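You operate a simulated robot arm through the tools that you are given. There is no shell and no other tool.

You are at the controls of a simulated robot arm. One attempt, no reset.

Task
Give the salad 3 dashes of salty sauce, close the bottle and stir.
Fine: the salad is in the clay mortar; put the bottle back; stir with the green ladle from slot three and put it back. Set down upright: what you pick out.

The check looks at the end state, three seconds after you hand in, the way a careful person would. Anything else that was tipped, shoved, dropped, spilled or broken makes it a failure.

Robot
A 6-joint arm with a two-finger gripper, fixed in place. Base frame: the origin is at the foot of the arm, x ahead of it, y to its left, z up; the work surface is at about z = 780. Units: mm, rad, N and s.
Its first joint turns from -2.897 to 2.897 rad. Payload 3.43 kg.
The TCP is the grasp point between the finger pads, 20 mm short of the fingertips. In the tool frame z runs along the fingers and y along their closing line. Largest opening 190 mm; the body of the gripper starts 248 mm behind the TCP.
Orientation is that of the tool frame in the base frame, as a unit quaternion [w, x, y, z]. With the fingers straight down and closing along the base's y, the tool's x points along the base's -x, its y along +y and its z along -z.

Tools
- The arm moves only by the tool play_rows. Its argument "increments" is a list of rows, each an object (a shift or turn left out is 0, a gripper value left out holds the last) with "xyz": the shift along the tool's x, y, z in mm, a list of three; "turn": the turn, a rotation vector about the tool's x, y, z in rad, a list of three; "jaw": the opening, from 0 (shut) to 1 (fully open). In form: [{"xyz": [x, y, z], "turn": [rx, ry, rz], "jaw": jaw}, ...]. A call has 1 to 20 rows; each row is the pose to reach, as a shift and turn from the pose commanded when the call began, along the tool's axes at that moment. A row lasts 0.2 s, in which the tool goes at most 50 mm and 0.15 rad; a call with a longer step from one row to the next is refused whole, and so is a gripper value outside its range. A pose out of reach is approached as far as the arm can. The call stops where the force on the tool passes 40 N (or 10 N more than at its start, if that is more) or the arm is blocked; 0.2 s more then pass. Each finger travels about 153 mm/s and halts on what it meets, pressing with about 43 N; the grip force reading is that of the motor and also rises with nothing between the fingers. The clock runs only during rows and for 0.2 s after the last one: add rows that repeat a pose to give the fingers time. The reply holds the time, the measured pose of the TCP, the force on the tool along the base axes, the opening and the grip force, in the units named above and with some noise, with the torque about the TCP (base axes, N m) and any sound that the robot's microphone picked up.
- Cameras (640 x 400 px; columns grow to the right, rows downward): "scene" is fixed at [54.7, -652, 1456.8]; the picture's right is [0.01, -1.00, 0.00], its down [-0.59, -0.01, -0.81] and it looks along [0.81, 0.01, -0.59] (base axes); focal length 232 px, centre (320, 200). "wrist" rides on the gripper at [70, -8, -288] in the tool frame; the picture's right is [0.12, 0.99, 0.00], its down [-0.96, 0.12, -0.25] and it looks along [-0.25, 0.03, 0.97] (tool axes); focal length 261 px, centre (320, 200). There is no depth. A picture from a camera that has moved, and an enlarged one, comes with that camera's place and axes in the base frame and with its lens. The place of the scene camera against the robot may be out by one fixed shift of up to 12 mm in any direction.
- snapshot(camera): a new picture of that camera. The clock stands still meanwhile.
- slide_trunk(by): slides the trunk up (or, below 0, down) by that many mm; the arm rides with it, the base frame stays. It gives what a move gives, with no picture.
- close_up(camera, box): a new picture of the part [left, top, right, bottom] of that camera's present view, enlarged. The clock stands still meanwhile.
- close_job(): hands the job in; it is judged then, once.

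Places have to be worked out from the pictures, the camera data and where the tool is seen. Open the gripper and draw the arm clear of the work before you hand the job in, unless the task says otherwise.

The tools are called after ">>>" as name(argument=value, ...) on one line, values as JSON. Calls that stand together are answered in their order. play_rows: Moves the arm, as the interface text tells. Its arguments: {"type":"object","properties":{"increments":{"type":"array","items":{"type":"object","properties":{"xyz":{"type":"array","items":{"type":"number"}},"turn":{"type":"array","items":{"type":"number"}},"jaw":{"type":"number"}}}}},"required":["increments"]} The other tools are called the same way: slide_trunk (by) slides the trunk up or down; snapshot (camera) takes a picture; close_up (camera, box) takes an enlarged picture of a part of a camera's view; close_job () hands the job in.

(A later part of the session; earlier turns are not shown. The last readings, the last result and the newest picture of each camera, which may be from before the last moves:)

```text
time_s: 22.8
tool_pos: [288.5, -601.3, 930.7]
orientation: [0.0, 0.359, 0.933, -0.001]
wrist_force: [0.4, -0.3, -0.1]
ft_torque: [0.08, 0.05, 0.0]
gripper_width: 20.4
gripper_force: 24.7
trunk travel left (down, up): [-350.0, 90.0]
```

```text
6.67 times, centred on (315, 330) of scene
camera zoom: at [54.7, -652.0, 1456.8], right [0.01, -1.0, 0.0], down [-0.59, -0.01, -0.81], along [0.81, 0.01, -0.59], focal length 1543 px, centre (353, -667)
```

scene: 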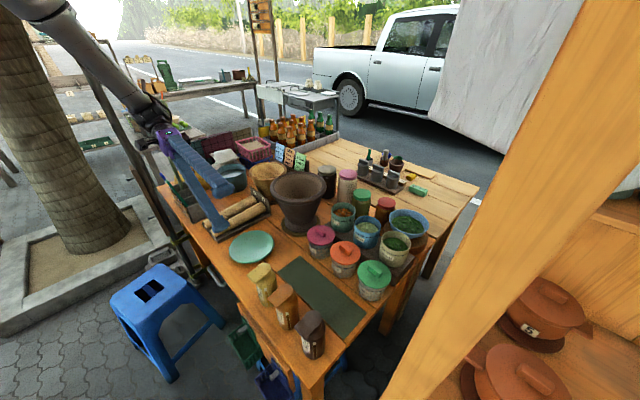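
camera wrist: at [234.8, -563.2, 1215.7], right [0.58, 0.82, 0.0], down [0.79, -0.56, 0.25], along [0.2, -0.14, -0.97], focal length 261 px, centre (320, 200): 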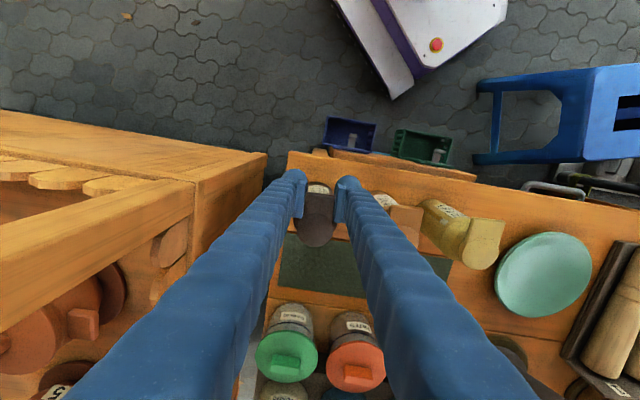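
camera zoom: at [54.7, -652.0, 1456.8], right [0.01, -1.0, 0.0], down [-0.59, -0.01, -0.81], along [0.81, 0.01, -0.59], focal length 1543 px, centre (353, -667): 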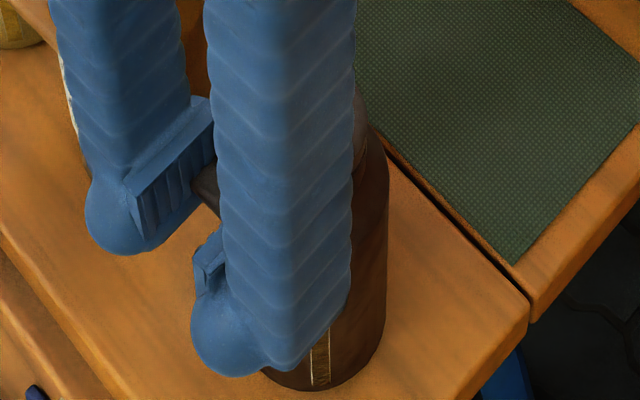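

The tab end edge has shifted back and the disc looks tilted – the lid seems to be opening with hardly any force. I look more closely before continuing.

>>> close_up(camera="wrist", box=[300, 180, 345, 255])

>>> close_up(camera="scene", box=[300, 305, 335, 365])

```text
5.33 times, centred on (322, 218) of wrist
camera zoom: at [231.4, -559.8, 1219.7], right [0.58, 0.82, 0.0], down [0.79, -0.56, 0.25], along [0.2, -0.14, -0.97], focal length 1390 px, centre (307, 107)
```

zoom: 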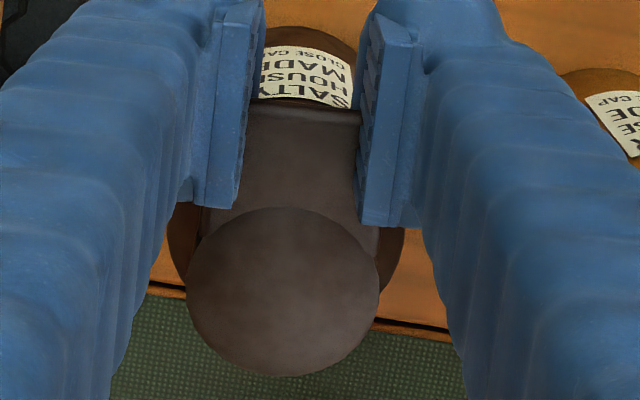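

```text
6.67 times, centred on (318, 335) of scene
camera zoom: at [54.7, -652.0, 1456.8], right [0.01, -1.0, 0.0], down [-0.59, -0.01, -0.81], along [0.81, 0.01, -0.59], focal length 1543 px, centre (337, -700)
```

zoom: 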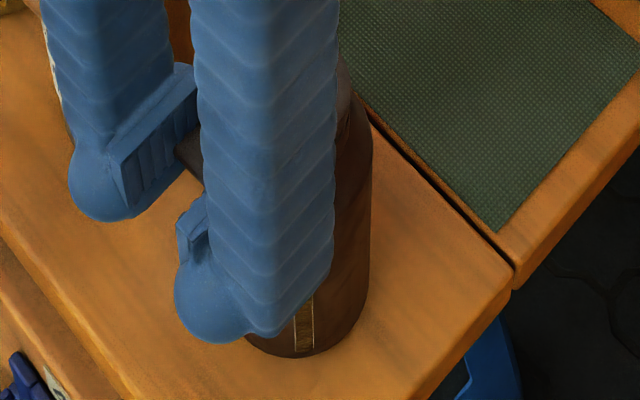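

The evidence is ambiguous (lid or bottle tilting slightly, force ≈0). I lift a further 6 mm while holding, then compare.

>>> play_rows(increments=[{"xyz": [0, 0, -2]}, {"xyz": [0, 0, -4]}, {"xyz": [0, 0, -6]}, {"xyz": [0, 0, -6]}])

>>> close_up(camera="wrist", box=[270, 150, 370, 250])

>>> close_up(camera="scene", box=[280, 300, 350, 360])

```text
time_s: 23.8
tool_pos: [288.7, -600.9, 936.1]
orientation: [0.0, 0.359, 0.933, 0.0]
wrist_force: [0.8, 0.7, -0.9]
ft_torque: [0.01, 0.05, 0.02]
gripper_width: 20.4
gripper_force: 11.9
trunk travel left (down, up): [-350.0, 90.0]
```

```text
4.00 times, centred on (320, 200) of wrist
camera zoom: at [230.6, -559.5, 1225.7], right [0.58, 0.82, 0.0], down [0.79, -0.56, 0.25], along [0.2, -0.14, -0.97], focal length 1043 px, centre (320, 200)
```

zoom: 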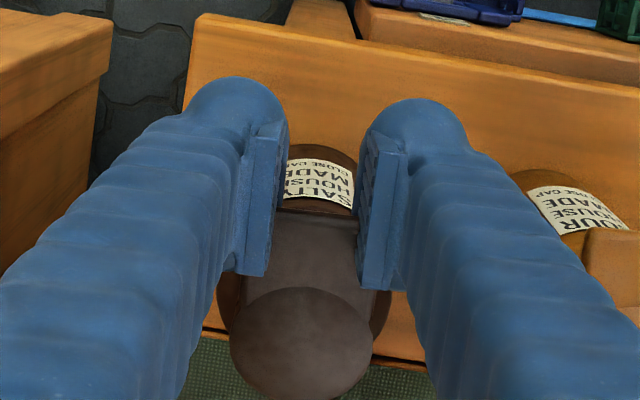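

```text
6.67 times, centred on (315, 330) of scene
camera zoom: at [54.7, -652.0, 1456.8], right [0.01, -1.0, 0.0], down [-0.59, -0.01, -0.81], along [0.81, 0.01, -0.59], focal length 1543 px, centre (353, -667)
```

zoom: 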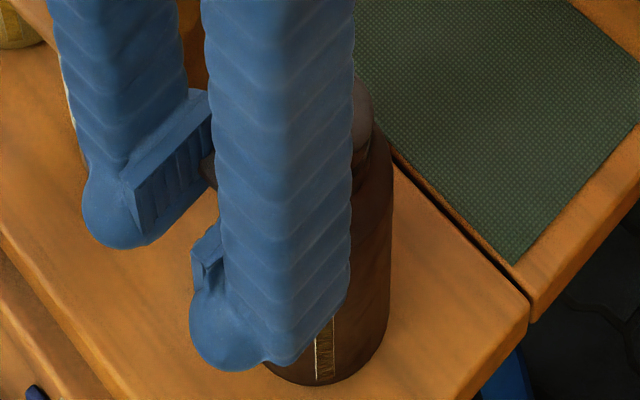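

The lid is clearly hinging open (disc foreshortened, tab rising, force ≈0), with the hinge on the far side. I keep following an arc about the hinge at roughly ρ = −22 mm, z ≈ 918.

>>> play_rows(increments=[{"xyz": [-1.5, 0, -5]}, {"xyz": [-3.9, 0, -10.6]}, {"xyz": [-6.7, 0, -16]}, {"xyz": [-9.9, 0, -21]}, {"xyz": [-13.6, 0, -25.7]}, {"xyz": [-17.7, 0, -30.1]}, {"xyz": [-22, 0, -34.2]}, {"xyz": [-26.8, 0, -37.9]}, {"xyz": [-26.8, 0, -37.9]}])

>>> close_up(camera="wrist", box=[270, 150, 370, 250])

>>> close_up(camera="scene", box=[280, 295, 350, 360])

```text
time_s: 25.8
tool_pos: [306.9, -618.7, 975.0]
orientation: [0.0, 0.358, 0.934, 0.0]
wrist_force: [0.9, 0.5, -0.1]
ft_torque: [-0.02, 0.01, -0.03]
gripper_width: 18.8
gripper_force: 0.1
trunk travel left (down, up): [-350.0, 90.0]
```

```text
4.00 times, centred on (320, 200) of wrist
camera zoom: at [250.3, -577.7, 1263.8], right [0.58, 0.82, 0.0], down [0.79, -0.56, 0.25], along [0.2, -0.14, -0.97], focal length 1043 px, centre (320, 200)
```

zoom: 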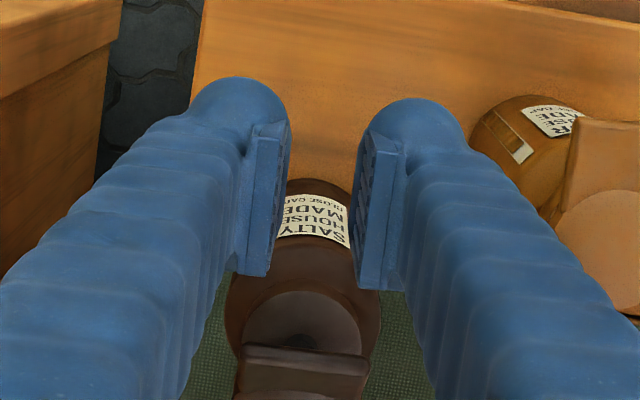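

```text
6.15 times, centred on (315, 328) of scene
camera zoom: at [54.7, -652.0, 1456.8], right [0.01, -1.0, 0.0], down [-0.59, -0.01, -0.81], along [0.81, 0.01, -0.59], focal length 1424 px, centre (351, -585)
```

zoom: 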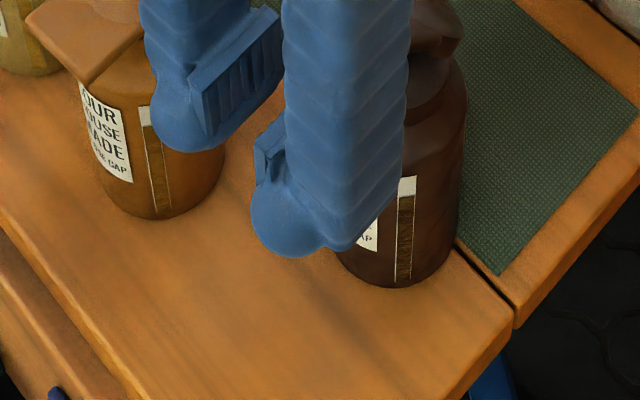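

The lid flipped open: I can see the spout disc with its small hole, and the lid standing behind. The gripper is empty, so I raise it straight up and away, and open it for a clear look.

>>> play_rows(increments=[{"xyz": [5, 0, -10]}, {"xyz": [15, 0, -35]}, {"xyz": [25, 0, -70]}, {"xyz": [35, 0, -110]}, {"xyz": [40, 0, -140], "jaw": 0.5}, {"xyz": [40, 0, -140], "jaw": 0.5}, {"xyz": [40, 0, -140], "jaw": 0.5}])

>>> close_up(camera="wrist", box=[270, 150, 400, 240])

>>> close_up(camera="scene", box=[280, 295, 350, 360])

```text
time_s: 27.4
tool_pos: [278.3, -592.4, 1113.4]
orientation: [0.001, 0.358, 0.934, 0.0]
wrist_force: [0.3, 0.0, -0.4]
ft_torque: [0.02, 0.0, -0.02]
gripper_width: 95.1
gripper_force: 0.0
trunk travel left (down, up): [-350.0, 90.0]
```

```text
4.44 times, centred on (335, 195) of wrist
camera zoom: at [220.7, -550.9, 1402.3], right [0.58, 0.82, 0.0], down [0.79, -0.56, 0.25], along [0.2, -0.14, -0.97], focal length 1158 px, centre (253, 222)
```

zoom: 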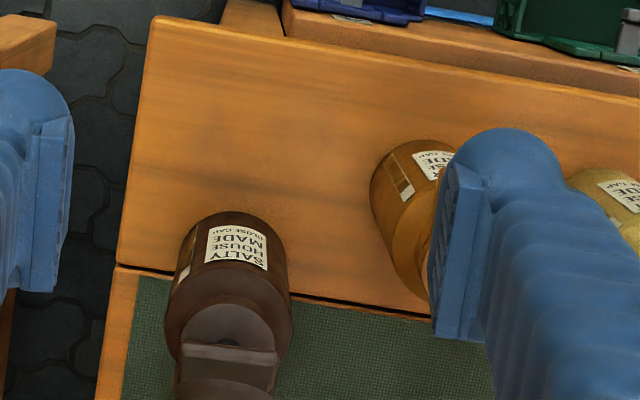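

```text
6.15 times, centred on (315, 328) of scene
camera zoom: at [54.7, -652.0, 1456.8], right [0.01, -1.0, 0.0], down [-0.59, -0.01, -0.81], along [0.81, 0.01, -0.59], focal length 1424 px, centre (351, -585)
```

zoom: 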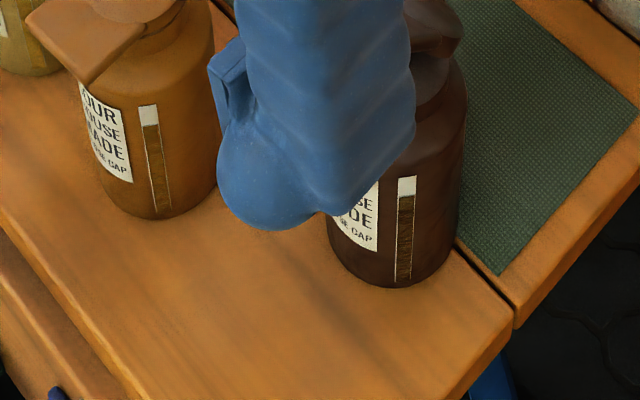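

The lid is open, but the bottle was dragged about 52 mm toward the mat (axis now ≈[362,-664]); it stands upright and I will return it to its original spot [321,-630] later. Next I test how far the tool can tilt above the bottle for a side-ish grasp.

>>> play_rows(increments=[{"xyz": [-30, 1, 0]}, {"xyz": [-60, 1, 15]}, {"xyz": [-90, 2, 40]}, {"xyz": [-110, 2.5, 60], "turn": [0, -0.1, 0]}, {"xyz": [-110, 2.5, 60], "turn": [0, -0.22, 0]}, {"xyz": [-110, 2.5, 60], "turn": [0, -0.34, 0]}, {"xyz": [-110, 2.5, 60], "turn": [0, -0.46, 0]}, {"xyz": [-110, 2.5, 60], "turn": [0, -0.58, 0]}, {"xyz": [-110, 2.5, 60], "turn": [0, -0.7, 0]}, {"xyz": [-110, 2.5, 60], "turn": [0, -0.7, 0]}])

>>> snapshot(camera="scene")

>>> snapshot(camera="wrist")

```text
time_s: 29.8
tool_pos: [388.1, -611.3, 1049.7]
orientation: [0.324, 0.28, 0.901, -0.071]
wrist_force: [0.7, 1.4, 0.8]
ft_torque: [-0.03, 0.02, -0.06]
gripper_width: 94.9
gripper_force: 0.1
out of reach, approached as far as the arm can: row 7, 8
trunk travel left (down, up): [-350.0, 90.0]
stopped in row 10: the arm was blocked; the commanded pose is now the measured one
```

```text
taken
```

scene: 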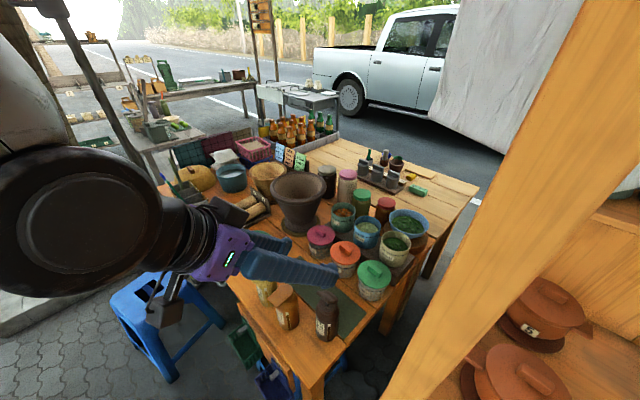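

```text
taken
camera wrist: at [182.6, -496.9, 1230.7], right [0.47, 0.88, -0.02], down [0.54, -0.27, 0.8], along [0.7, -0.39, -0.6], focal length 261 px, centre (320, 200)
```

wrist: 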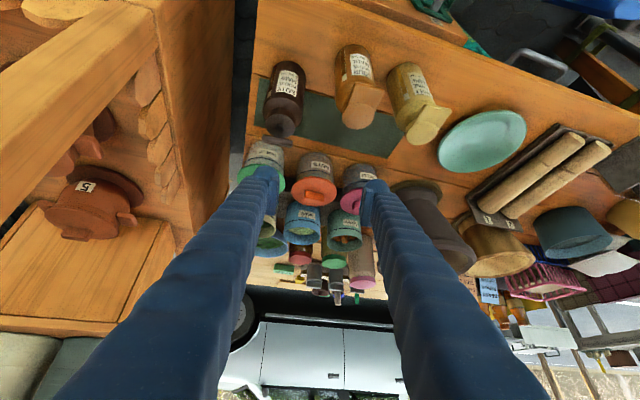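

The arm stalls near this orientation (probably a wrist singularity when tilting outward). Sideways tilts worked, so I straighten the tool, go up, and test the horizontal pouring pose near the mortar without the bottle.

>>> play_rows(increments=[{"xyz": [-12, 1, -16], "turn": [0.02, 0.13, 0.02]}, {"xyz": [-24, 2, -32], "turn": [0.04, 0.26, 0.045]}, {"xyz": [-36, 3, -48], "turn": [0.06, 0.39, 0.07]}, {"xyz": [-48, 4, -62], "turn": [0.08, 0.52, 0.095]}, {"xyz": [-62, 5, -78], "turn": [0.1, 0.65, 0.12]}, {"xyz": [-62, 5, -78], "turn": [0.1014, 0.669, 0.1246]}, {"xyz": [-62, 5, -78], "turn": [0.1014, 0.669, 0.1246]}])

```text
time_s: 31.4
tool_pos: [387.6, -611.4, 1148.6]
orientation: [0.0, 0.358, 0.934, 0.0]
wrist_force: [-0.5, 0.8, 1.5]
ft_torque: [-0.03, 0.0, -0.01]
gripper_width: 95.0
gripper_force: 0.1
out of reach, approached as far as the arm can: row 2, 3
trunk travel left (down, up): [-350.0, 90.0]
```

Vertical again. Now I move high to the left of the mortar and yaw so that the tool's x points along +y, in preparation for the horizontal test.

>>> play_rows(increments=[{"xyz": [-13, 43, -10], "turn": [0, 0, 0.08]}, {"xyz": [-26, 86, -20], "turn": [0, 0, 0.17]}, {"xyz": [-39, 128, -30], "turn": [0, 0, 0.25]}, {"xyz": [-52, 171, -40], "turn": [0, 0, 0.34]}, {"xyz": [-65, 214, -50], "turn": [0, 0, 0.42]}, {"xyz": [-78, 257, -60], "turn": [0, 0, 0.5]}, {"xyz": [-91, 299, -70], "turn": [0, 0, 0.59]}, {"xyz": [-104, 342, -80], "turn": [0, 0, 0.67]}, {"xyz": [-117, 385, -90], "turn": [0, 0, 0.76]}, {"xyz": [-129, 427, -100], "turn": [0, 0, 0.838]}, {"xyz": [-129, 427, -100], "turn": [0, 0, 0.838]}])

>>> snapshot(camera="wrist")

>>> snapshot(camera="scene")

```text
time_s: 33.8
tool_pos: [768.8, -381.8, 1250.7]
orientation: [0.0, 0.707, 0.708, 0.001]
wrist_force: [-0.2, 0.4, -0.5]
ft_torque: [-0.05, -0.07, 0.01]
gripper_width: 95.0
gripper_force: 0.0
trunk travel left (down, up): [-350.0, 90.0]
```

```text
taken
camera wrist: at [760.2, -311.0, 1539.3], right [0.99, 0.12, 0.0], down [0.12, -0.96, 0.25], along [0.03, -0.25, -0.97], focal length 261 px, centre (320, 200)
```

wrist: 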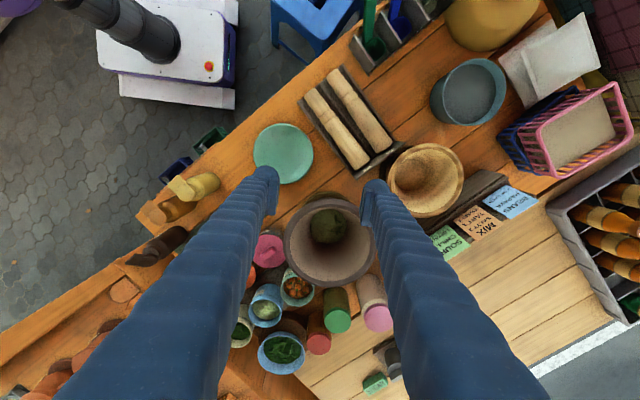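

```text
taken
```

scene: 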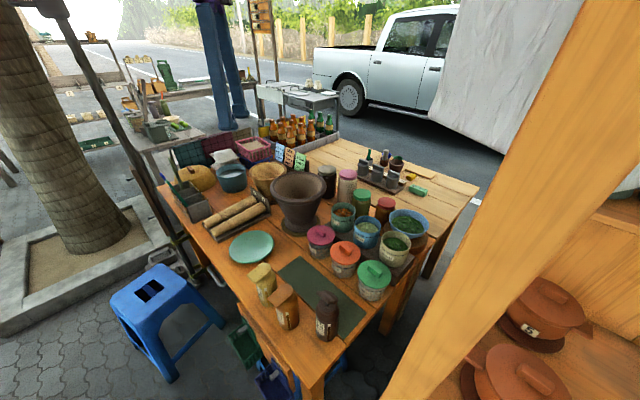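

Good view: salad is indeed in the clay mortar, whose rim centre triangulates to about [813,-557,969]. Now I test tilting the tool horizontal, pointing along −y.

>>> play_rows(increments=[{"turn": [0, -0.14, 0]}, {"turn": [0, -0.28, 0]}, {"turn": [0, -0.42, 0]}, {"turn": [0, -0.56, 0]}, {"turn": [0, -0.7, 0]}, {"turn": [0, -0.84, 0]}, {"turn": [0, -0.98, 0]}, {"turn": [0, -1.12, 0]}, {"turn": [0, -1.26, 0]}, {"turn": [0, -1.4, 0]}, {"turn": [0, -1.54, 0]}, {"turn": [0, -1.54, 0]}])

>>> snapshot(camera="scene")

```text
time_s: 36.4
tool_pos: [768.4, -379.5, 1249.7]
orientation: [0.494, 0.506, 0.508, -0.491]
wrist_force: [-0.8, 0.6, -0.6]
ft_torque: [0.07, -0.02, 0.04]
gripper_width: 95.2
gripper_force: 0.1
trunk travel left (down, up): [-350.0, 90.0]
```

```text
taken
```

scene: 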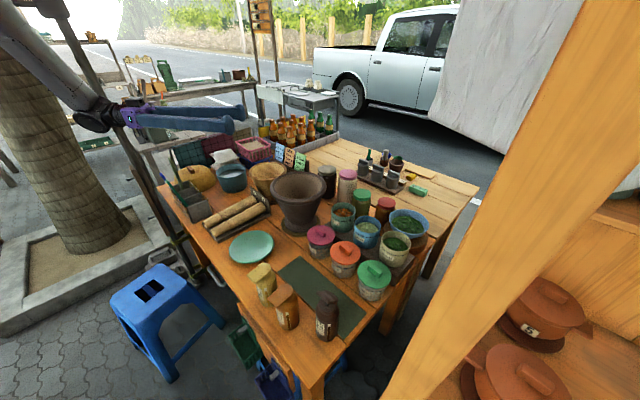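

The horizontal pose is reachable. Now I test rolling about the tool axis, first in the positive direction.

>>> play_rows(increments=[{"turn": [0, 0, 0.14]}, {"turn": [0, 0, 0.28]}, {"turn": [0, 0, 0.42]}, {"turn": [0, 0, 0.56]}, {"turn": [0, 0, 0.7]}, {"turn": [0, 0, 0.84]}, {"turn": [0, 0, 0.98]}, {"turn": [0, 0, 1.12]}, {"turn": [0, 0, 1.26]}, {"turn": [0, 0, 1.4]}, {"turn": [0, 0, 1.54]}, {"turn": [0, 0, 1.68]}, {"turn": [0, 0, 1.82]}, {"turn": [0, 0, 1.96]}, {"turn": [0, 0, 2.1]}, {"turn": [0, 0, 2.1]}])

```text
time_s: 39.8
tool_pos: [997.4, -373.9, 1253.4]
orientation: [0.654, 0.747, 0.059, -0.103]
wrist_force: [0.2, 0.8, -1.0]
ft_torque: [-0.04, 0.0, -0.01]
gripper_width: 95.2
gripper_force: 0.1
out of reach, approached as far as the arm can: row 3, 4, 5, 6, 7, 8, 9, 10, 11, 12, 13, 14, 15, 16
trunk travel left (down, up): [-350.0, 90.0]
```

Positive roll hits a limit at ~0.35 rad. I roll back and go into the negative direction.

>>> play_rows(increments=[{"turn": [0, 0, -0.14]}, {"turn": [0, 0, -0.28]}, {"turn": [0, 0, -0.42]}, {"turn": [0, 0, -0.56]}, {"turn": [0, 0, -0.7]}, {"turn": [0, 0, -0.84]}, {"turn": [0, 0, -0.98]}, {"turn": [0, 0, -1.12]}, {"turn": [0, 0, -1.26]}, {"turn": [0, 0, -1.4]}, {"turn": [0, 0, -1.54]}, {"turn": [0, 0, -1.68]}, {"turn": [0, 0, -1.82]}, {"turn": [0, 0, -1.96]}, {"turn": [0, 0, -2.1]}, {"turn": [0, 0, -2.1]}])

```text
time_s: 43.2
tool_pos: [996.7, -361.6, 1250.7]
orientation: [0.235, 0.321, 0.676, -0.621]
wrist_force: [-0.1, 1.4, -0.2]
ft_torque: [-0.03, -0.01, 0.04]
gripper_width: 95.3
gripper_force: 0.0
trunk travel left (down, up): [-350.0, 90.0]
```

The arm accepted a new base pose (roll now about −44°, TCP at x≈997). I bring the TCP back to x≈769 while continuing the negative roll to see how far it goes.

>>> play_rows(increments=[{"xyz": [15, -17, 4], "turn": [0, 0, 0]}, {"xyz": [31, -33, 7], "turn": [0, 0, 0]}, {"xyz": [62, -66, 14], "turn": [0, 0, 0]}, {"xyz": [92, -100, 22], "turn": [0, 0, 0]}, {"xyz": [123, -133, 29], "turn": [0, 0, 0]}, {"xyz": [154, -166, 36], "turn": [0, 0, 0]}, {"xyz": [154, -166, 36], "turn": [0, 0, -0.14]}, {"xyz": [154, -166, 36], "turn": [0, 0, -0.28]}, {"xyz": [154, -166, 36], "turn": [0, 0, -0.42]}, {"xyz": [154, -166, 36], "turn": [0, 0, -0.56]}, {"xyz": [154, -166, 36], "turn": [0, 0, -0.7]}, {"xyz": [154, -166, 36], "turn": [0, 0, -0.84]}, {"xyz": [154, -166, 36], "turn": [0, 0, -0.98]}, {"xyz": [154, -166, 36], "turn": [0, 0, -1.12]}, {"xyz": [154, -166, 36], "turn": [0, 0, -1.12]}])

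```text
time_s: 46.0
tool_pos: [896.3, -350.2, 983.7]
orientation: [0.009, 0.036, 0.727, -0.685]
wrist_force: [1.9, 0.2, 1.1]
ft_torque: [0.13, -0.06, -0.29]
gripper_width: 95.0
gripper_force: 0.1
out of reach, approached as far as the arm can: row 1, 2, 3, 4, 5, 6, 7, 8, 9, 10, 11, 12, 13
trunk travel left (down, up): [-350.0, 90.0]
stopped in row 13: the arm was blocked; the commanded pose is now the measured one
```

The tool has sagged to z≈984, unexpectedly low. I stop and look immediately.

>>> snapshot(camera="scene")

>>> snapshot(camera="wrist")

```text
taken
```

scene: 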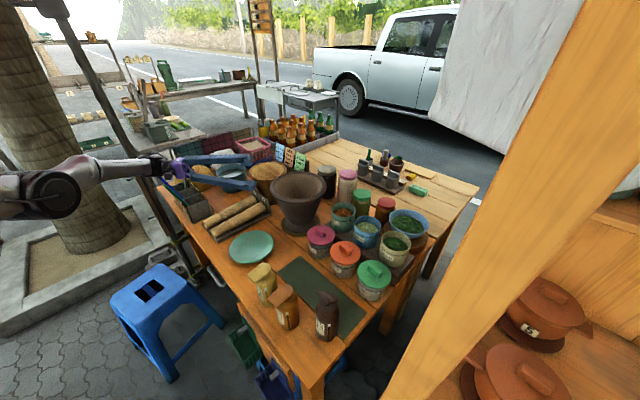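

```text
taken
camera wrist: at [837.4, -60.4, 1007.1], right [-0.06, 0.06, -1.0], down [0.98, 0.21, -0.04], along [0.21, -0.97, -0.07], focal length 261 px, centre (320, 200)
```

wrist: 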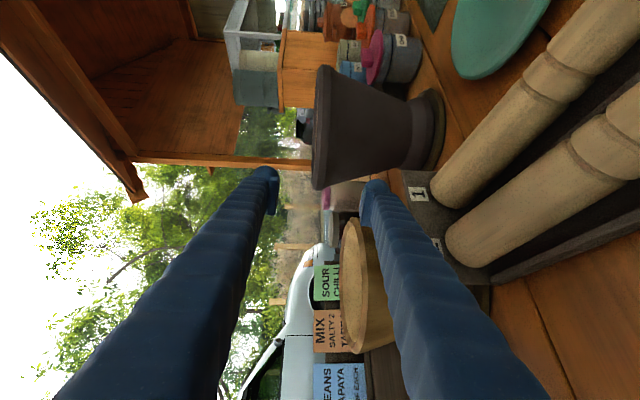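

The gripper body is near the ladle rack; I zoom in to check whether anything has been touched.

>>> close_up(camera="scene", box=[140, 130, 300, 230])

>>> close_up(camera="scene", box=[145, 140, 225, 225])

```text
4.00 times, centred on (220, 180) of scene
camera zoom: at [54.7, -652.0, 1456.8], right [0.01, -1.0, 0.0], down [-0.59, -0.01, -0.81], along [0.81, 0.01, -0.59], focal length 926 px, centre (720, 280)
```

zoom: 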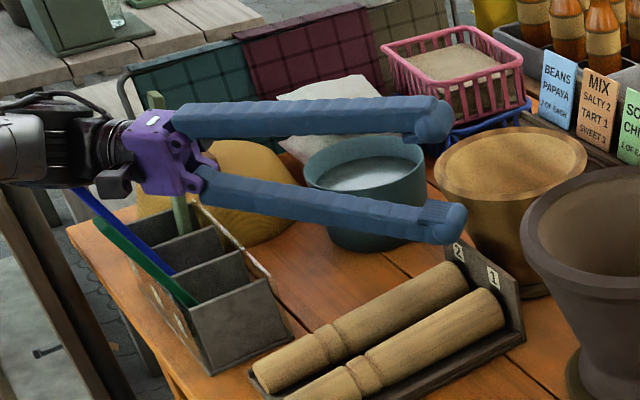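

```text
4.71 times, centred on (185, 182) of scene
camera zoom: at [54.7, -652.0, 1456.8], right [0.01, -1.0, 0.0], down [-0.59, -0.01, -0.81], along [0.81, 0.01, -0.59], focal length 1089 px, centre (955, 282)
```

zoom: 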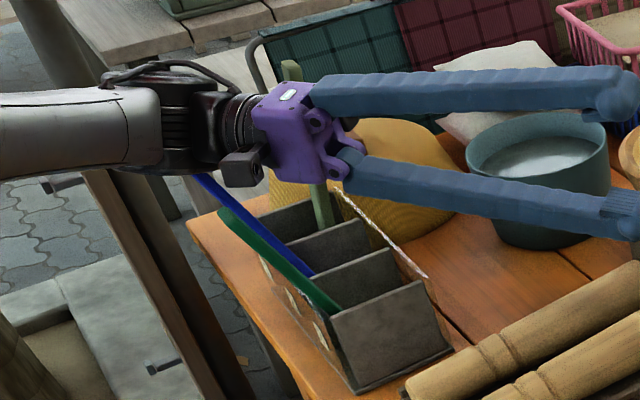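

The gripper body is beside the olive handle in slot 1 (it has shifted its lean slightly but is still in its slot). I retreat straight up, slowly at first, so that I only slide along that handle.

>>> play_rows(increments=[{"xyz": [-1, -10, -1]}, {"xyz": [-2, -25, -2]}, {"xyz": [-3, -45, -3]}, {"xyz": [-5, -75, -5]}, {"xyz": [-7, -110, -7]}, {"xyz": [-9, -150, -9]}, {"xyz": [-12, -190, -12]}, {"xyz": [-14, -230, -14]}, {"xyz": [-16, -255, -15]}, {"xyz": [-16, -255, -15]}])

>>> close_up(camera="scene", box=[140, 130, 240, 225])

>>> snapshot(camera="scene")

```text
time_s: 48.2
tool_pos: [924.0, -382.2, 1203.8]
orientation: [-0.018, 0.042, 0.726, -0.686]
wrist_force: [-0.3, 0.0, 0.0]
ft_torque: [0.14, 0.0, 0.11]
gripper_width: 94.9
gripper_force: 0.1
trunk travel left (down, up): [-350.0, 90.0]
```

```text
4.21 times, centred on (190, 178) of scene
camera zoom: at [54.7, -652.0, 1456.8], right [0.01, -1.0, 0.0], down [-0.59, -0.01, -0.81], along [0.81, 0.01, -0.59], focal length 975 px, centre (867, 295)
```

zoom: 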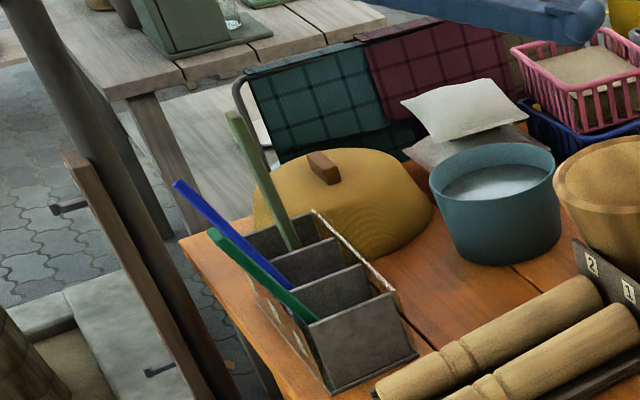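

```text
taken
```

scene: 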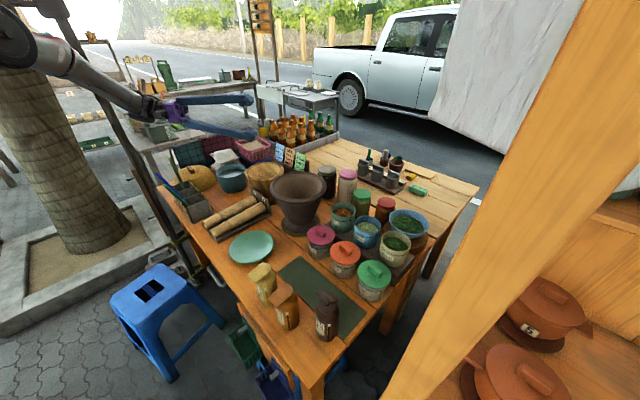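

The retreat worked and the olive handle swung back. I repeat the exact initial close-up of the rack to compare handle positions.

>>> close_up(camera="scene", box=[155, 150, 235, 230])

```text
5.00 times, centred on (195, 190) of scene
camera zoom: at [54.7, -652.0, 1456.8], right [0.01, -1.0, 0.0], down [-0.59, -0.01, -0.81], along [0.81, 0.01, -0.59], focal length 1157 px, centre (945, 250)
```

zoom: 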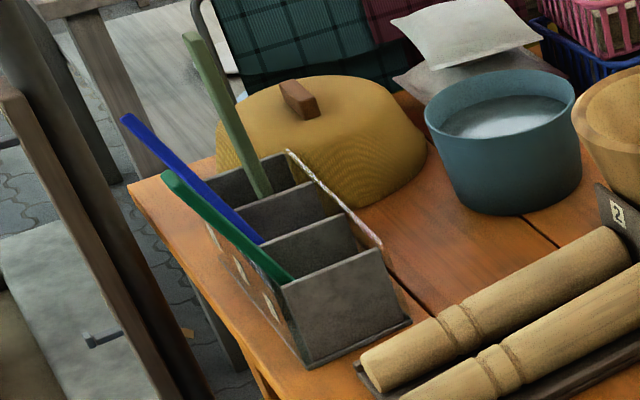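

The handles are all still in their slots (their lean changed slightly). Lesson: avoid out-of-range rolls; the arm seems to have a wrist alignment limit that a lower trunk should relieve. I now swing the tool back to vertical while moving toward the base, staying high.

>>> play_rows(increments=[{"xyz": [33, -2, 0], "turn": [-0.14, 0, 0]}, {"xyz": [66, -4, 0], "turn": [-0.28, 0, 0]}, {"xyz": [99, -6, 0], "turn": [-0.42, 0, 0]}, {"xyz": [132, -8, 0], "turn": [-0.56, 0, 0]}, {"xyz": [165, -10, 0], "turn": [-0.7, 0, 0]}, {"xyz": [198, -13, 0], "turn": [-0.84, 0, 0]}, {"xyz": [231, -15, 0], "turn": [-0.98, 0, 0]}, {"xyz": [264, -17, 0], "turn": [-1.12, 0, 0]}, {"xyz": [297, -19, 1], "turn": [-1.26, 0, 0]}, {"xyz": [330, -21, 1], "turn": [-1.4, 0, 0]}, {"xyz": [362, -23, 1], "turn": [-1.54, 0, 0]}, {"xyz": [362, -23, 1], "turn": [-1.54, 0, 0]}])

>>> snapshot(camera="scene")

```text
time_s: 50.8
tool_pos: [562.0, -351.0, 1214.1]
orientation: [0.015, 0.043, 0.999, 0.015]
wrist_force: [0.0, -0.1, 0.2]
ft_torque: [0.01, 0.04, 0.0]
gripper_width: 95.1
gripper_force: 0.1
trunk travel left (down, up): [-350.0, 90.0]
```

```text
taken
```

scene: 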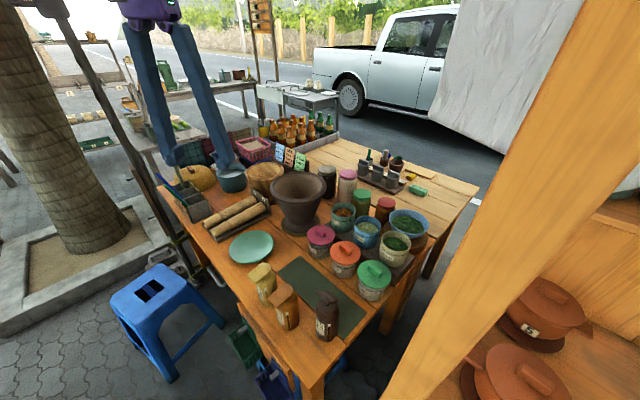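

Vertical again at [562,-351,1214]. I align the tool with the arm plane (yaw) and then lower the trunk by 150 mm, which should make outward tilts comfortable.

>>> play_rows(increments=[{"turn": [0, 0, 0.12]}, {"turn": [0, 0, 0.24]}, {"turn": [0, 0, 0.36]}, {"turn": [0, 0, 0.47]}, {"turn": [0, 0, 0.47]}])

>>> slide_trunk(by=-120)

```text
time_s: 52.0
tool_pos: [563.1, -352.3, 1214.1]
orientation: [0.012, 0.276, 0.961, 0.017]
wrist_force: [0.6, -0.1, 0.2]
ft_torque: [-0.01, 0.0, 0.02]
gripper_width: 95.1
gripper_force: 0.1
trunk travel left (down, up): [-350.0, 90.0]
```

```text
time_s: 53.5
tool_pos: [562.4, -352.6, 1093.9]
orientation: [0.012, 0.275, 0.961, 0.017]
wrist_force: [-0.6, 0.2, 0.2]
ft_torque: [0.01, -0.02, 0.03]
gripper_width: 94.8
gripper_force: 0.0
trunk travel left (down, up): [-230.0, 210.0]
```

Trunk lowered by 120. Now I tilt outward in the arm plane by 45° with a small outward/up shift, watching for reach flags.

>>> play_rows(increments=[{"xyz": [-10, 0, -8], "turn": [0, -0.11, 0]}, {"xyz": [-20, 0, -16], "turn": [0, -0.22, 0]}, {"xyz": [-35, 0, -25], "turn": [0, -0.33, 0]}, {"xyz": [-50, 0, -32], "turn": [0, -0.44, 0]}, {"xyz": [-70, 0, -40], "turn": [0, -0.55, 0]}, {"xyz": [-90, 0, -50], "turn": [0, -0.66, 0]}, {"xyz": [-110, 0, -60], "turn": [0, -0.78, 0]}, {"xyz": [-110, 0, -60], "turn": [0, -0.78, 0]}])

```text
time_s: 55.5
tool_pos: [642.7, -328.2, 1113.6]
orientation: [0.318, 0.15, 0.936, -0.01]
wrist_force: [0.1, -0.6, -1.0]
ft_torque: [0.22, -0.05, 0.14]
gripper_width: 94.8
gripper_force: 0.1
out of reach, approached as far as the arm can: row 6, 7
trunk travel left (down, up): [-230.0, 210.0]
stopped in row 8: the arm was blocked; the commanded pose is now the measured one
```

Still a limit at ~37° tilt with this trunk height. I back off slightly, raise the TCP 80 mm, then lower the trunk the remaining 230 mm.

>>> play_rows(increments=[{"xyz": [-12, 2, -16], "turn": [0, 0.06, 0]}, {"xyz": [-24, 3, -32], "turn": [0, 0.12, 0]}, {"xyz": [-36, 5, -48], "turn": [0, 0.15, 0]}, {"xyz": [-48, 6, -64], "turn": [0, 0.15, 0]}, {"xyz": [-48, 6, -64], "turn": [0, 0.15, 0]}])

>>> slide_trunk(by=-230)

>>> snapshot(camera="scene")

```text
time_s: 56.7
tool_pos: [645.1, -325.0, 1194.6]
orientation: [0.245, 0.15, 0.958, 0.0]
wrist_force: [-0.3, -0.1, -0.2]
ft_torque: [-0.02, 0.0, 0.0]
gripper_width: 95.0
gripper_force: 0.1
trunk travel left (down, up): [-230.0, 210.0]
```

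```text
time_s: 59.1
tool_pos: [643.7, -323.5, 965.8]
orientation: [0.247, 0.15, 0.957, -0.001]
wrist_force: [-0.9, -0.3, -0.1]
ft_torque: [0.03, 0.05, -0.02]
gripper_width: 95.0
gripper_force: 0.0
trunk travel left (down, up): [0.0, 440.0]
```

```text
taken
```

scene: 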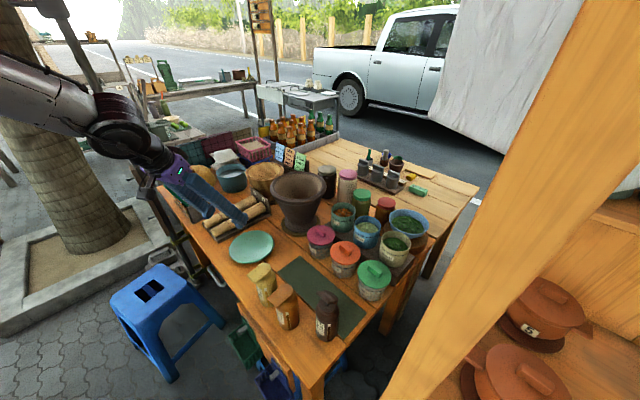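

Trunk is at the bottom now. The tool heading drifted off the arm plane, so I first yaw it by −25° back into the plane.

>>> play_rows(increments=[{"turn": [0.052, -0.008, 0.096]}, {"turn": [0.103, -0.016, 0.191]}, {"turn": [0.155, -0.023, 0.287]}, {"turn": [0.206, -0.031, 0.382]}, {"turn": [0.206, -0.031, 0.382]}])

```text
time_s: 60.3
tool_pos: [644.3, -324.4, 966.7]
orientation: [0.24, 0.353, 0.903, -0.054]
wrist_force: [0.6, -0.1, -0.8]
ft_torque: [-0.05, 0.02, -0.01]
gripper_width: 95.1
gripper_force: 0.1
trunk travel left (down, up): [0.0, 440.0]
```

In plane now (heading −34°, tilt 28°). I continue tilting outward by 40° while moving out and slightly up.

>>> play_rows(increments=[{"xyz": [-20, 3, -10], "turn": [0, -0.1, 0]}, {"xyz": [-45, 6, -10], "turn": [0, -0.2, 0]}, {"xyz": [-70, 10, -5], "turn": [0, -0.3, 0]}, {"xyz": [-95, 14, 2], "turn": [0, -0.4, 0]}, {"xyz": [-120, 18, 12], "turn": [0, -0.5, 0]}, {"xyz": [-140, 21, 20], "turn": [0, -0.6, 0]}, {"xyz": [-155, 23, 28], "turn": [0, -0.7, 0]}, {"xyz": [-155, 23, 28], "turn": [0, -0.7, 0]}])

>>> snapshot(camera="scene")

```text
time_s: 62.1
tool_pos: [770.9, -409.4, 1016.6]
orientation: [0.534, 0.313, 0.766, -0.173]
wrist_force: [0.6, -0.3, -1.0]
ft_torque: [-0.03, 0.0, 0.01]
gripper_width: 94.7
gripper_force: 0.0
trunk travel left (down, up): [0.0, 440.0]
```

```text
taken
```

scene: 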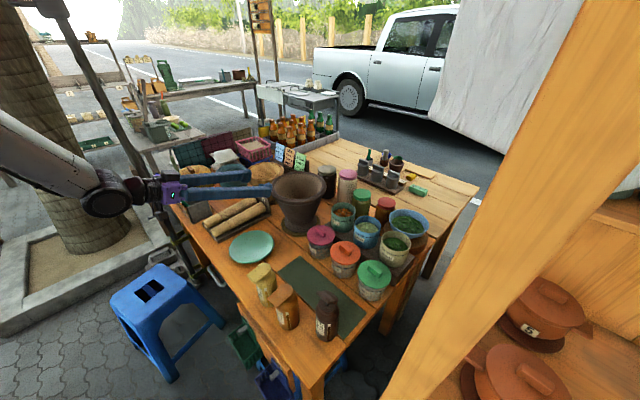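

With the low trunk the tilt works cleanly. I move to a horizontal, in-plane test pose above the mortar (TCP ≈[840,-575,1150], pointing outward).

>>> play_rows(increments=[{"xyz": [-40, -8, 0], "turn": [-0.015, -0.05, -0.012]}, {"xyz": [-75, -20, 15], "turn": [-0.035, -0.12, -0.028]}, {"xyz": [-110, -32, 35], "turn": [-0.055, -0.19, -0.045]}, {"xyz": [-145, -45, 58], "turn": [-0.075, -0.26, -0.062]}, {"xyz": [-172, -58, 82], "turn": [-0.095, -0.32, -0.078]}, {"xyz": [-188, -68.5, 99.4], "turn": [-0.1134, -0.3746, -0.0926]}, {"xyz": [-188, -68.5, 99.4], "turn": [-0.1134, -0.3746, -0.0926]}])

```text
time_s: 63.7
tool_pos: [867.4, -527.2, 1156.1]
orientation: [0.661, 0.254, 0.664, -0.238]
wrist_force: [0.7, -0.7, 0.0]
ft_torque: [0.0, 0.02, -0.01]
gripper_width: 95.0
gripper_force: 0.0
out of reach, approached as far as the arm can: row 2, 3, 4, 5, 6, 7
trunk travel left (down, up): [0.0, 440.0]
```

This in-plane horizontal pose is at another limit. I look at the arm's shape to understand the geometry.

>>> snapshot(camera="scene")

>>> snapshot(camera="wrist")

```text
taken
```

scene: 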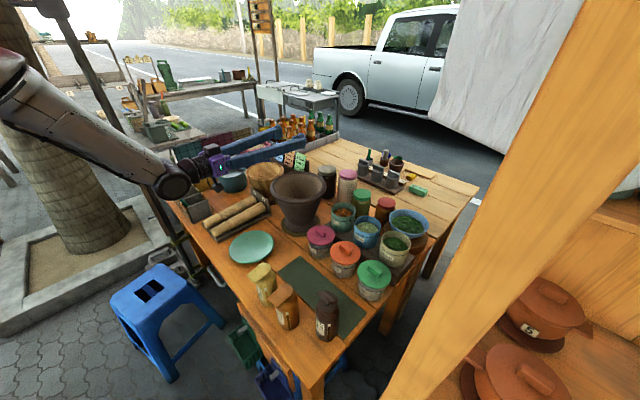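

```text
taken
camera wrist: at [645.9, -344.3, 1089.8], right [0.65, 0.75, -0.1], down [-0.12, 0.23, 0.97], along [0.75, -0.62, 0.23], focal length 261 px, centre (320, 200)
```

wrist: 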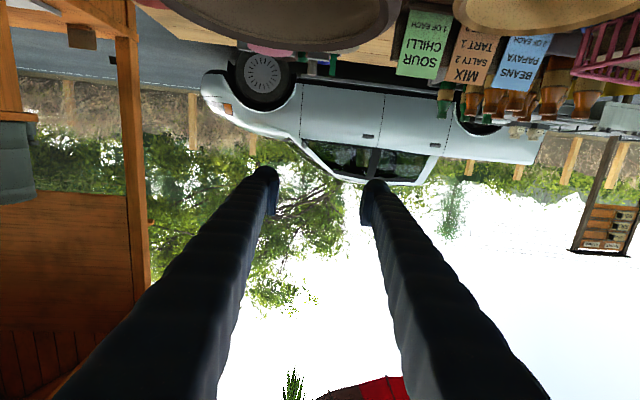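

The forearm is steep and the wrist is one-sided, so outward tilts put the roll near one end of its range; negative roll should be free here. I test that with small steps.

>>> play_rows(increments=[{"turn": [0, 0, -0.1]}, {"turn": [0, 0, -0.22]}, {"turn": [0, 0, -0.34]}, {"turn": [0, 0, -0.46]}, {"turn": [0, 0, -0.58]}, {"turn": [0, 0, -0.7]}, {"turn": [0, 0, -0.82]}, {"turn": [0, 0, -0.94]}, {"turn": [0, 0, -1.06]}, {"turn": [0, 0, -1.2]}, {"turn": [0, 0, -1.2]}])

```text
time_s: 66.1
tool_pos: [868.7, -528.1, 1153.9]
orientation: [0.409, -0.167, 0.692, -0.57]
wrist_force: [0.1, -0.1, 0.4]
ft_torque: [-0.01, 0.0, -0.01]
gripper_width: 95.1
gripper_force: 0.0
trunk travel left (down, up): [0.0, 440.0]
```

Negative roll works with the position held. I continue to about −2.6 rad total.

>>> play_rows(increments=[{"turn": [0, 0, -0.14]}, {"turn": [0, 0, -0.28]}, {"turn": [0, 0, -0.42]}, {"turn": [0, 0, -0.56]}, {"turn": [0, 0, -0.7]}, {"turn": [0, 0, -0.84]}, {"turn": [0, 0, -0.98]}, {"turn": [0, 0, -1.12]}, {"turn": [0, 0, -1.26]}, {"turn": [0, 0, -1.4]}, {"turn": [0, 0, -1.4]}])

>>> snapshot(camera="wrist")

```text
time_s: 68.5
tool_pos: [869.0, -527.0, 1155.5]
orientation: [0.055, 0.573, -0.422, 0.7]
wrist_force: [0.7, -0.4, -0.9]
ft_torque: [0.01, -0.03, 0.0]
gripper_width: 94.9
gripper_force: 0.1
trunk travel left (down, up): [0.0, 440.0]
```

```text
taken
camera wrist: at [633.0, -363.0, 1224.5], right [-0.6, -0.68, -0.42], down [0.07, 0.48, -0.87], along [0.8, -0.55, -0.24], focal length 261 px, centre (320, 200)
```

wrist: 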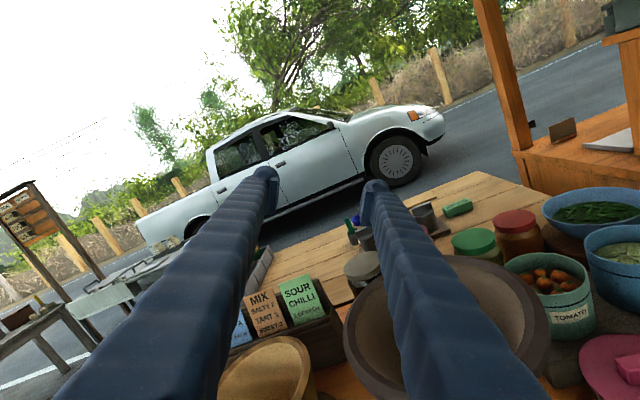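

Rolling −2.6 rad works cleanly here, so a roll-based pour is feasible. For a good grasp on the bottle I want the mirrored branch (tool heading to the left of the arm plane), so I unwind this roll first.

>>> play_rows(increments=[{"turn": [0, 0, 0.14]}, {"turn": [0, 0, 0.28]}, {"turn": [0, 0, 0.42]}, {"turn": [0, 0, 0.56]}, {"turn": [0, 0, 0.7]}, {"turn": [0, 0, 0.84]}, {"turn": [0, 0, 0.98]}, {"turn": [0, 0, 1.12]}, {"turn": [0, 0, 1.26]}, {"turn": [0, 0, 1.4]}, {"turn": [0, 0, 1.54]}, {"turn": [0, 0, 1.68]}, {"turn": [0, 0, 1.82]}, {"turn": [0, 0, 1.96]}, {"turn": [0, 0, 2.1]}, {"turn": [0, 0, 2.24]}, {"turn": [0, 0, 2.38]}, {"turn": [0, 0, 2.52]}, {"turn": [0, 0, 2.58]}, {"turn": [0, 0, 2.58]}])

```text
time_s: 72.7
tool_pos: [868.7, -527.7, 1154.0]
orientation: [0.658, 0.247, 0.668, -0.245]
wrist_force: [-0.4, 0.6, 0.8]
ft_torque: [0.03, 0.0, 0.02]
gripper_width: 95.0
gripper_force: 0.1
trunk travel left (down, up): [0.0, 440.0]
```

Back to camera-down, horizontal. I retrace the earlier path: first to [771,-409,1017] at 68° tilt.

>>> play_rows(increments=[{"xyz": [15, 5, -25], "turn": [0, 0.05, 0.01]}, {"xyz": [35, 9, -50], "turn": [0, 0.11, 0.02]}, {"xyz": [58, 14, -75], "turn": [0, 0.17, 0.035]}, {"xyz": [80, 18, -100], "turn": [0, 0.23, 0.047]}, {"xyz": [105, 22, -122], "turn": [0, 0.29, 0.06]}, {"xyz": [125, 25, -140], "turn": [0.004, 0.34, 0.07]}, {"xyz": [139, 26.6, -149.5], "turn": [0.004, 0.3647, 0.0742]}, {"xyz": [139, 26.6, -149.5], "turn": [0.004, 0.3647, 0.0742]}])

>>> play_rows(increments=[{"xyz": [5, -2, -15], "turn": [0, 0.1, 0]}, {"xyz": [15, -5, -35], "turn": [0, 0.2, 0]}, {"xyz": [30, -9, -58], "turn": [0, 0.3, 0]}, {"xyz": [48, -13, -80], "turn": [0, 0.4, 0]}, {"xyz": [68, -17, -98], "turn": [0, 0.5, 0]}, {"xyz": [86, -21, -112], "turn": [0, 0.6, 0]}, {"xyz": [101, -24.6, -122.6], "turn": [0, 0.7, 0]}, {"xyz": [101, -24.6, -122.6], "turn": [0, 0.7, 0]}])

```text
time_s: 74.5
tool_pos: [766.5, -412.5, 1017.3]
orientation: [0.534, 0.31, 0.767, -0.174]
wrist_force: [-0.2, -0.3, 0.8]
ft_torque: [0.01, 0.0, 0.0]
gripper_width: 95.1
gripper_force: 0.1
trunk travel left (down, up): [0.0, 440.0]
```

```text
time_s: 76.3
tool_pos: [634.8, -348.2, 971.5]
orientation: [0.238, 0.3, 0.919, -0.094]
wrist_force: [0.7, 5.5, -1.1]
ft_torque: [-0.79, 0.11, -0.51]
gripper_width: 95.0
gripper_force: 0.0
trunk travel left (down, up): [0.0, 440.0]
```

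The second move seems to be still settling; I wait a moment and read the pose.

>>> play_rows(increments=[{"turn": [0, 0, 0]}, {"turn": [0, 0, 0]}])

```text
time_s: 76.9
tool_pos: [640.7, -328.3, 967.7]
orientation: [0.241, 0.35, 0.904, -0.054]
wrist_force: [-0.4, 0.2, -0.2]
ft_torque: [-0.01, 0.01, -0.03]
gripper_width: 95.4
gripper_force: 0.0
trunk travel left (down, up): [0.0, 440.0]
```

Settled. To reach the mirrored branch I first bring the tool close to vertical at about [520,-340,960] (near the table's edge, above nothing tall).

>>> play_rows(increments=[{"xyz": [18, -22, -9], "turn": [0, 0.09, 0]}, {"xyz": [37, -45, -19], "turn": [0, 0.18, 0]}, {"xyz": [55, -67, -28], "turn": [0, 0.27, 0]}, {"xyz": [73.5, -90, -38], "turn": [0, 0.36, 0]}, {"xyz": [73.5, -90, -38], "turn": [0, 0.36, 0]}, {"xyz": [73.5, -90, -38], "turn": [0, 0.36, 0]}])

```text
time_s: 78.3
tool_pos: [521.5, -340.8, 959.5]
orientation: [0.074, 0.354, 0.932, 0.009]
wrist_force: [-0.7, -0.4, -0.4]
ft_torque: [0.02, 0.03, 0.0]
gripper_width: 95.1
gripper_force: 0.1
trunk travel left (down, up): [0.0, 440.0]
```

Near vertical now. I yaw by +100° about the vertical so the tool can tilt toward the left side.

>>> play_rows(increments=[{"turn": [0, 0, -0.13]}, {"turn": [0, 0, -0.26]}, {"turn": [0, 0, -0.39]}, {"turn": [0, 0, -0.52]}, {"turn": [0, 0, -0.65]}, {"turn": [0, 0, -0.78]}, {"turn": [0, 0, -0.91]}, {"turn": [0, 0, -1.04]}, {"turn": [0, 0, -1.17]}, {"turn": [0, 0, -1.3]}, {"turn": [0, 0, -1.43]}, {"turn": [0, 0, -1.56]}, {"turn": [0, 0, -1.69]}, {"turn": [0, 0, -1.745]}, {"turn": [0, 0, -1.745]}])

```text
time_s: 81.5
tool_pos: [521.1, -339.4, 959.2]
orientation: [0.053, -0.488, 0.87, -0.052]
wrist_force: [-0.1, 0.1, 0.0]
ft_torque: [0.0, 0.0, 0.02]
gripper_width: 95.0
gripper_force: 0.1
trunk travel left (down, up): [0.0, 440.0]
```

Yaw done. Now tilt 45° toward heading +58° (left side), keeping the TCP in place.

>>> play_rows(increments=[{"turn": [-0.022, -0.124, 0.011]}, {"turn": [-0.044, -0.247, 0.022]}, {"turn": [-0.065, -0.371, 0.033]}, {"turn": [-0.087, -0.495, 0.043]}, {"turn": [-0.109, -0.618, 0.054]}, {"turn": [-0.131, -0.742, 0.065]}, {"turn": [-0.131, -0.742, 0.065]}])

```text
time_s: 83.1
tool_pos: [520.2, -341.6, 959.1]
orientation: [0.337, -0.447, 0.808, 0.187]
wrist_force: [0.1, -0.5, -0.3]
ft_torque: [0.15, -0.05, 0.02]
gripper_width: 94.9
gripper_force: 0.1
trunk travel left (down, up): [0.0, 440.0]
```

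Reached. Now I swing the tool about the vertical by −68° (heading +58° → −10°) on the left side of the arm plane.

>>> play_rows(increments=[{"turn": [0.093, 0, 0.093]}, {"turn": [0.186, 0, 0.186]}, {"turn": [0.28, 0, 0.28]}, {"turn": [0.373, 0, 0.373]}, {"turn": [0.466, 0, 0.466]}, {"turn": [0.559, 0, 0.559]}, {"turn": [0.653, 0, 0.653]}, {"turn": [0.746, 0, 0.746]}, {"turn": [0.839, 0, 0.839]}, {"turn": [0.839, 0, 0.839]}])

```text
time_s: 85.3
tool_pos: [519.3, -340.3, 959.4]
orientation: [0.382, 0.082, 0.92, -0.032]
wrist_force: [-0.2, -0.2, 0.8]
ft_torque: [-0.05, 0.0, -0.05]
gripper_width: 95.1
gripper_force: 0.0
trunk travel left (down, up): [0.0, 440.0]
```

On the mirrored branch now (heading −10°, tilt 45°). I go up and out over the mortar, tilting to horizontal, to test the pour roll on this branch before grasping anything.

>>> play_rows(increments=[{"xyz": [-28, 0, -28], "turn": [0, 0, 0]}, {"xyz": [-56, 0, -56], "turn": [0, 0, 0]}, {"xyz": [-90, -14, -36], "turn": [0, -0.07, 0]}, {"xyz": [-124, -28, -16], "turn": [0, -0.15, 0]}, {"xyz": [-158, -42, 6], "turn": [0, -0.24, 0]}, {"xyz": [-192, -56, 30], "turn": [0, -0.33, 0]}, {"xyz": [-226, -72, 56], "turn": [0, -0.42, 0]}, {"xyz": [-260, -86, 82], "turn": [0, -0.51, 0]}, {"xyz": [-294, -100, 110], "turn": [0, -0.6, 0]}, {"xyz": [-328, -114, 136], "turn": [0, -0.69, 0]}, {"xyz": [-360, -128, 161], "turn": [0, -0.78, 0]}, {"xyz": [-360, -128, 161], "turn": [0, -0.78, 0]}])

```text
time_s: 87.9
tool_pos: [859.7, -531.9, 1098.1]
orientation: [0.703, 0.063, 0.706, -0.061]
wrist_force: [-0.1, 0.2, 0.2]
ft_torque: [-0.07, -0.16, 0.05]
gripper_width: 95.1
gripper_force: 0.0
trunk travel left (down, up): [0.0, 440.0]
```

Reached without flags: horizontal, heading −10°, TCP [860,-532,1098]. Now I test the positive roll to about 2.4 rad.

>>> play_rows(increments=[{"turn": [0, 0, 0.14]}, {"turn": [0, 0, 0.28]}, {"turn": [0, 0, 0.42]}, {"turn": [0, 0, 0.56]}, {"turn": [0, 0, 0.7]}, {"turn": [0, 0, 0.84]}, {"turn": [0, 0, 0.98]}, {"turn": [0, 0, 1.12]}, {"turn": [0, 0, 1.26]}, {"turn": [0, 0, 1.4]}, {"turn": [0, 0, 1.54]}, {"turn": [0, 0, 1.68]}, {"turn": [0, 0, 1.82]}, {"turn": [0, 0, 1.96]}, {"turn": [0, 0, 2.1]}, {"turn": [0, 0, 2.24]}, {"turn": [0, 0, 2.38]}, {"turn": [0, 0, 2.38]}])

```text
time_s: 91.7
tool_pos: [859.9, -531.5, 1100.4]
orientation: [0.318, 0.679, 0.202, 0.631]
wrist_force: [0.5, 0.0, 0.6]
ft_torque: [-0.02, -0.05, -0.01]
gripper_width: 94.9
gripper_force: 0.1
trunk travel left (down, up): [0.0, 440.0]
```

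The positive roll of 2.38 rad works perfectly here, so the pour plan is set. I unroll back to camera-down.

>>> play_rows(increments=[{"turn": [0, 0, -0.14]}, {"turn": [0, 0, -0.28]}, {"turn": [0, 0, -0.42]}, {"turn": [0, 0, -0.56]}, {"turn": [0, 0, -0.7]}, {"turn": [0, 0, -0.84]}, {"turn": [0, 0, -0.98]}, {"turn": [0, 0, -1.12]}, {"turn": [0, 0, -1.26]}, {"turn": [0, 0, -1.4]}, {"turn": [0, 0, -1.54]}, {"turn": [0, 0, -1.68]}, {"turn": [0, 0, -1.82]}, {"turn": [0, 0, -1.96]}, {"turn": [0, 0, -2.1]}, {"turn": [0, 0, -2.24]}, {"turn": [0, 0, -2.38]}, {"turn": [0, 0, -2.38]}])

```text
time_s: 95.5
tool_pos: [860.0, -531.2, 1100.8]
orientation: [0.703, 0.063, 0.705, -0.062]
wrist_force: [-0.5, 0.5, -0.4]
ft_torque: [-0.04, -0.02, 0.01]
gripper_width: 94.6
gripper_force: 0.1
trunk travel left (down, up): [0.0, 440.0]
```

Now back toward the bottle side: first to about [519,-340,1020] with 45° tilt.

>>> play_rows(increments=[{"xyz": [5, 14, -42], "turn": [0, 0.05, 0]}, {"xyz": [12, 28, -84], "turn": [0, 0.14, 0]}, {"xyz": [20, 42, -126], "turn": [0, 0.23, 0]}, {"xyz": [30, 57, -168], "turn": [0, 0.32, 0]}, {"xyz": [40, 72, -210], "turn": [0, 0.41, 0]}, {"xyz": [50, 87, -252], "turn": [0, 0.5, 0]}, {"xyz": [60, 102, -294], "turn": [0, 0.59, 0]}, {"xyz": [70, 116, -334], "turn": [0, 0.68, 0]}, {"xyz": [80, 129, -369], "turn": [0, 0.78, 0]}, {"xyz": [80, 129, -369], "turn": [0, 0.78, 0]}])

```text
time_s: 97.7
tool_pos: [520.2, -338.5, 1022.1]
orientation: [0.382, 0.083, 0.92, -0.034]
wrist_force: [-1.0, 0.7, 0.2]
ft_torque: [-0.01, -0.01, -0.07]
gripper_width: 95.3
gripper_force: 0.0
trunk travel left (down, up): [0.0, 440.0]
```

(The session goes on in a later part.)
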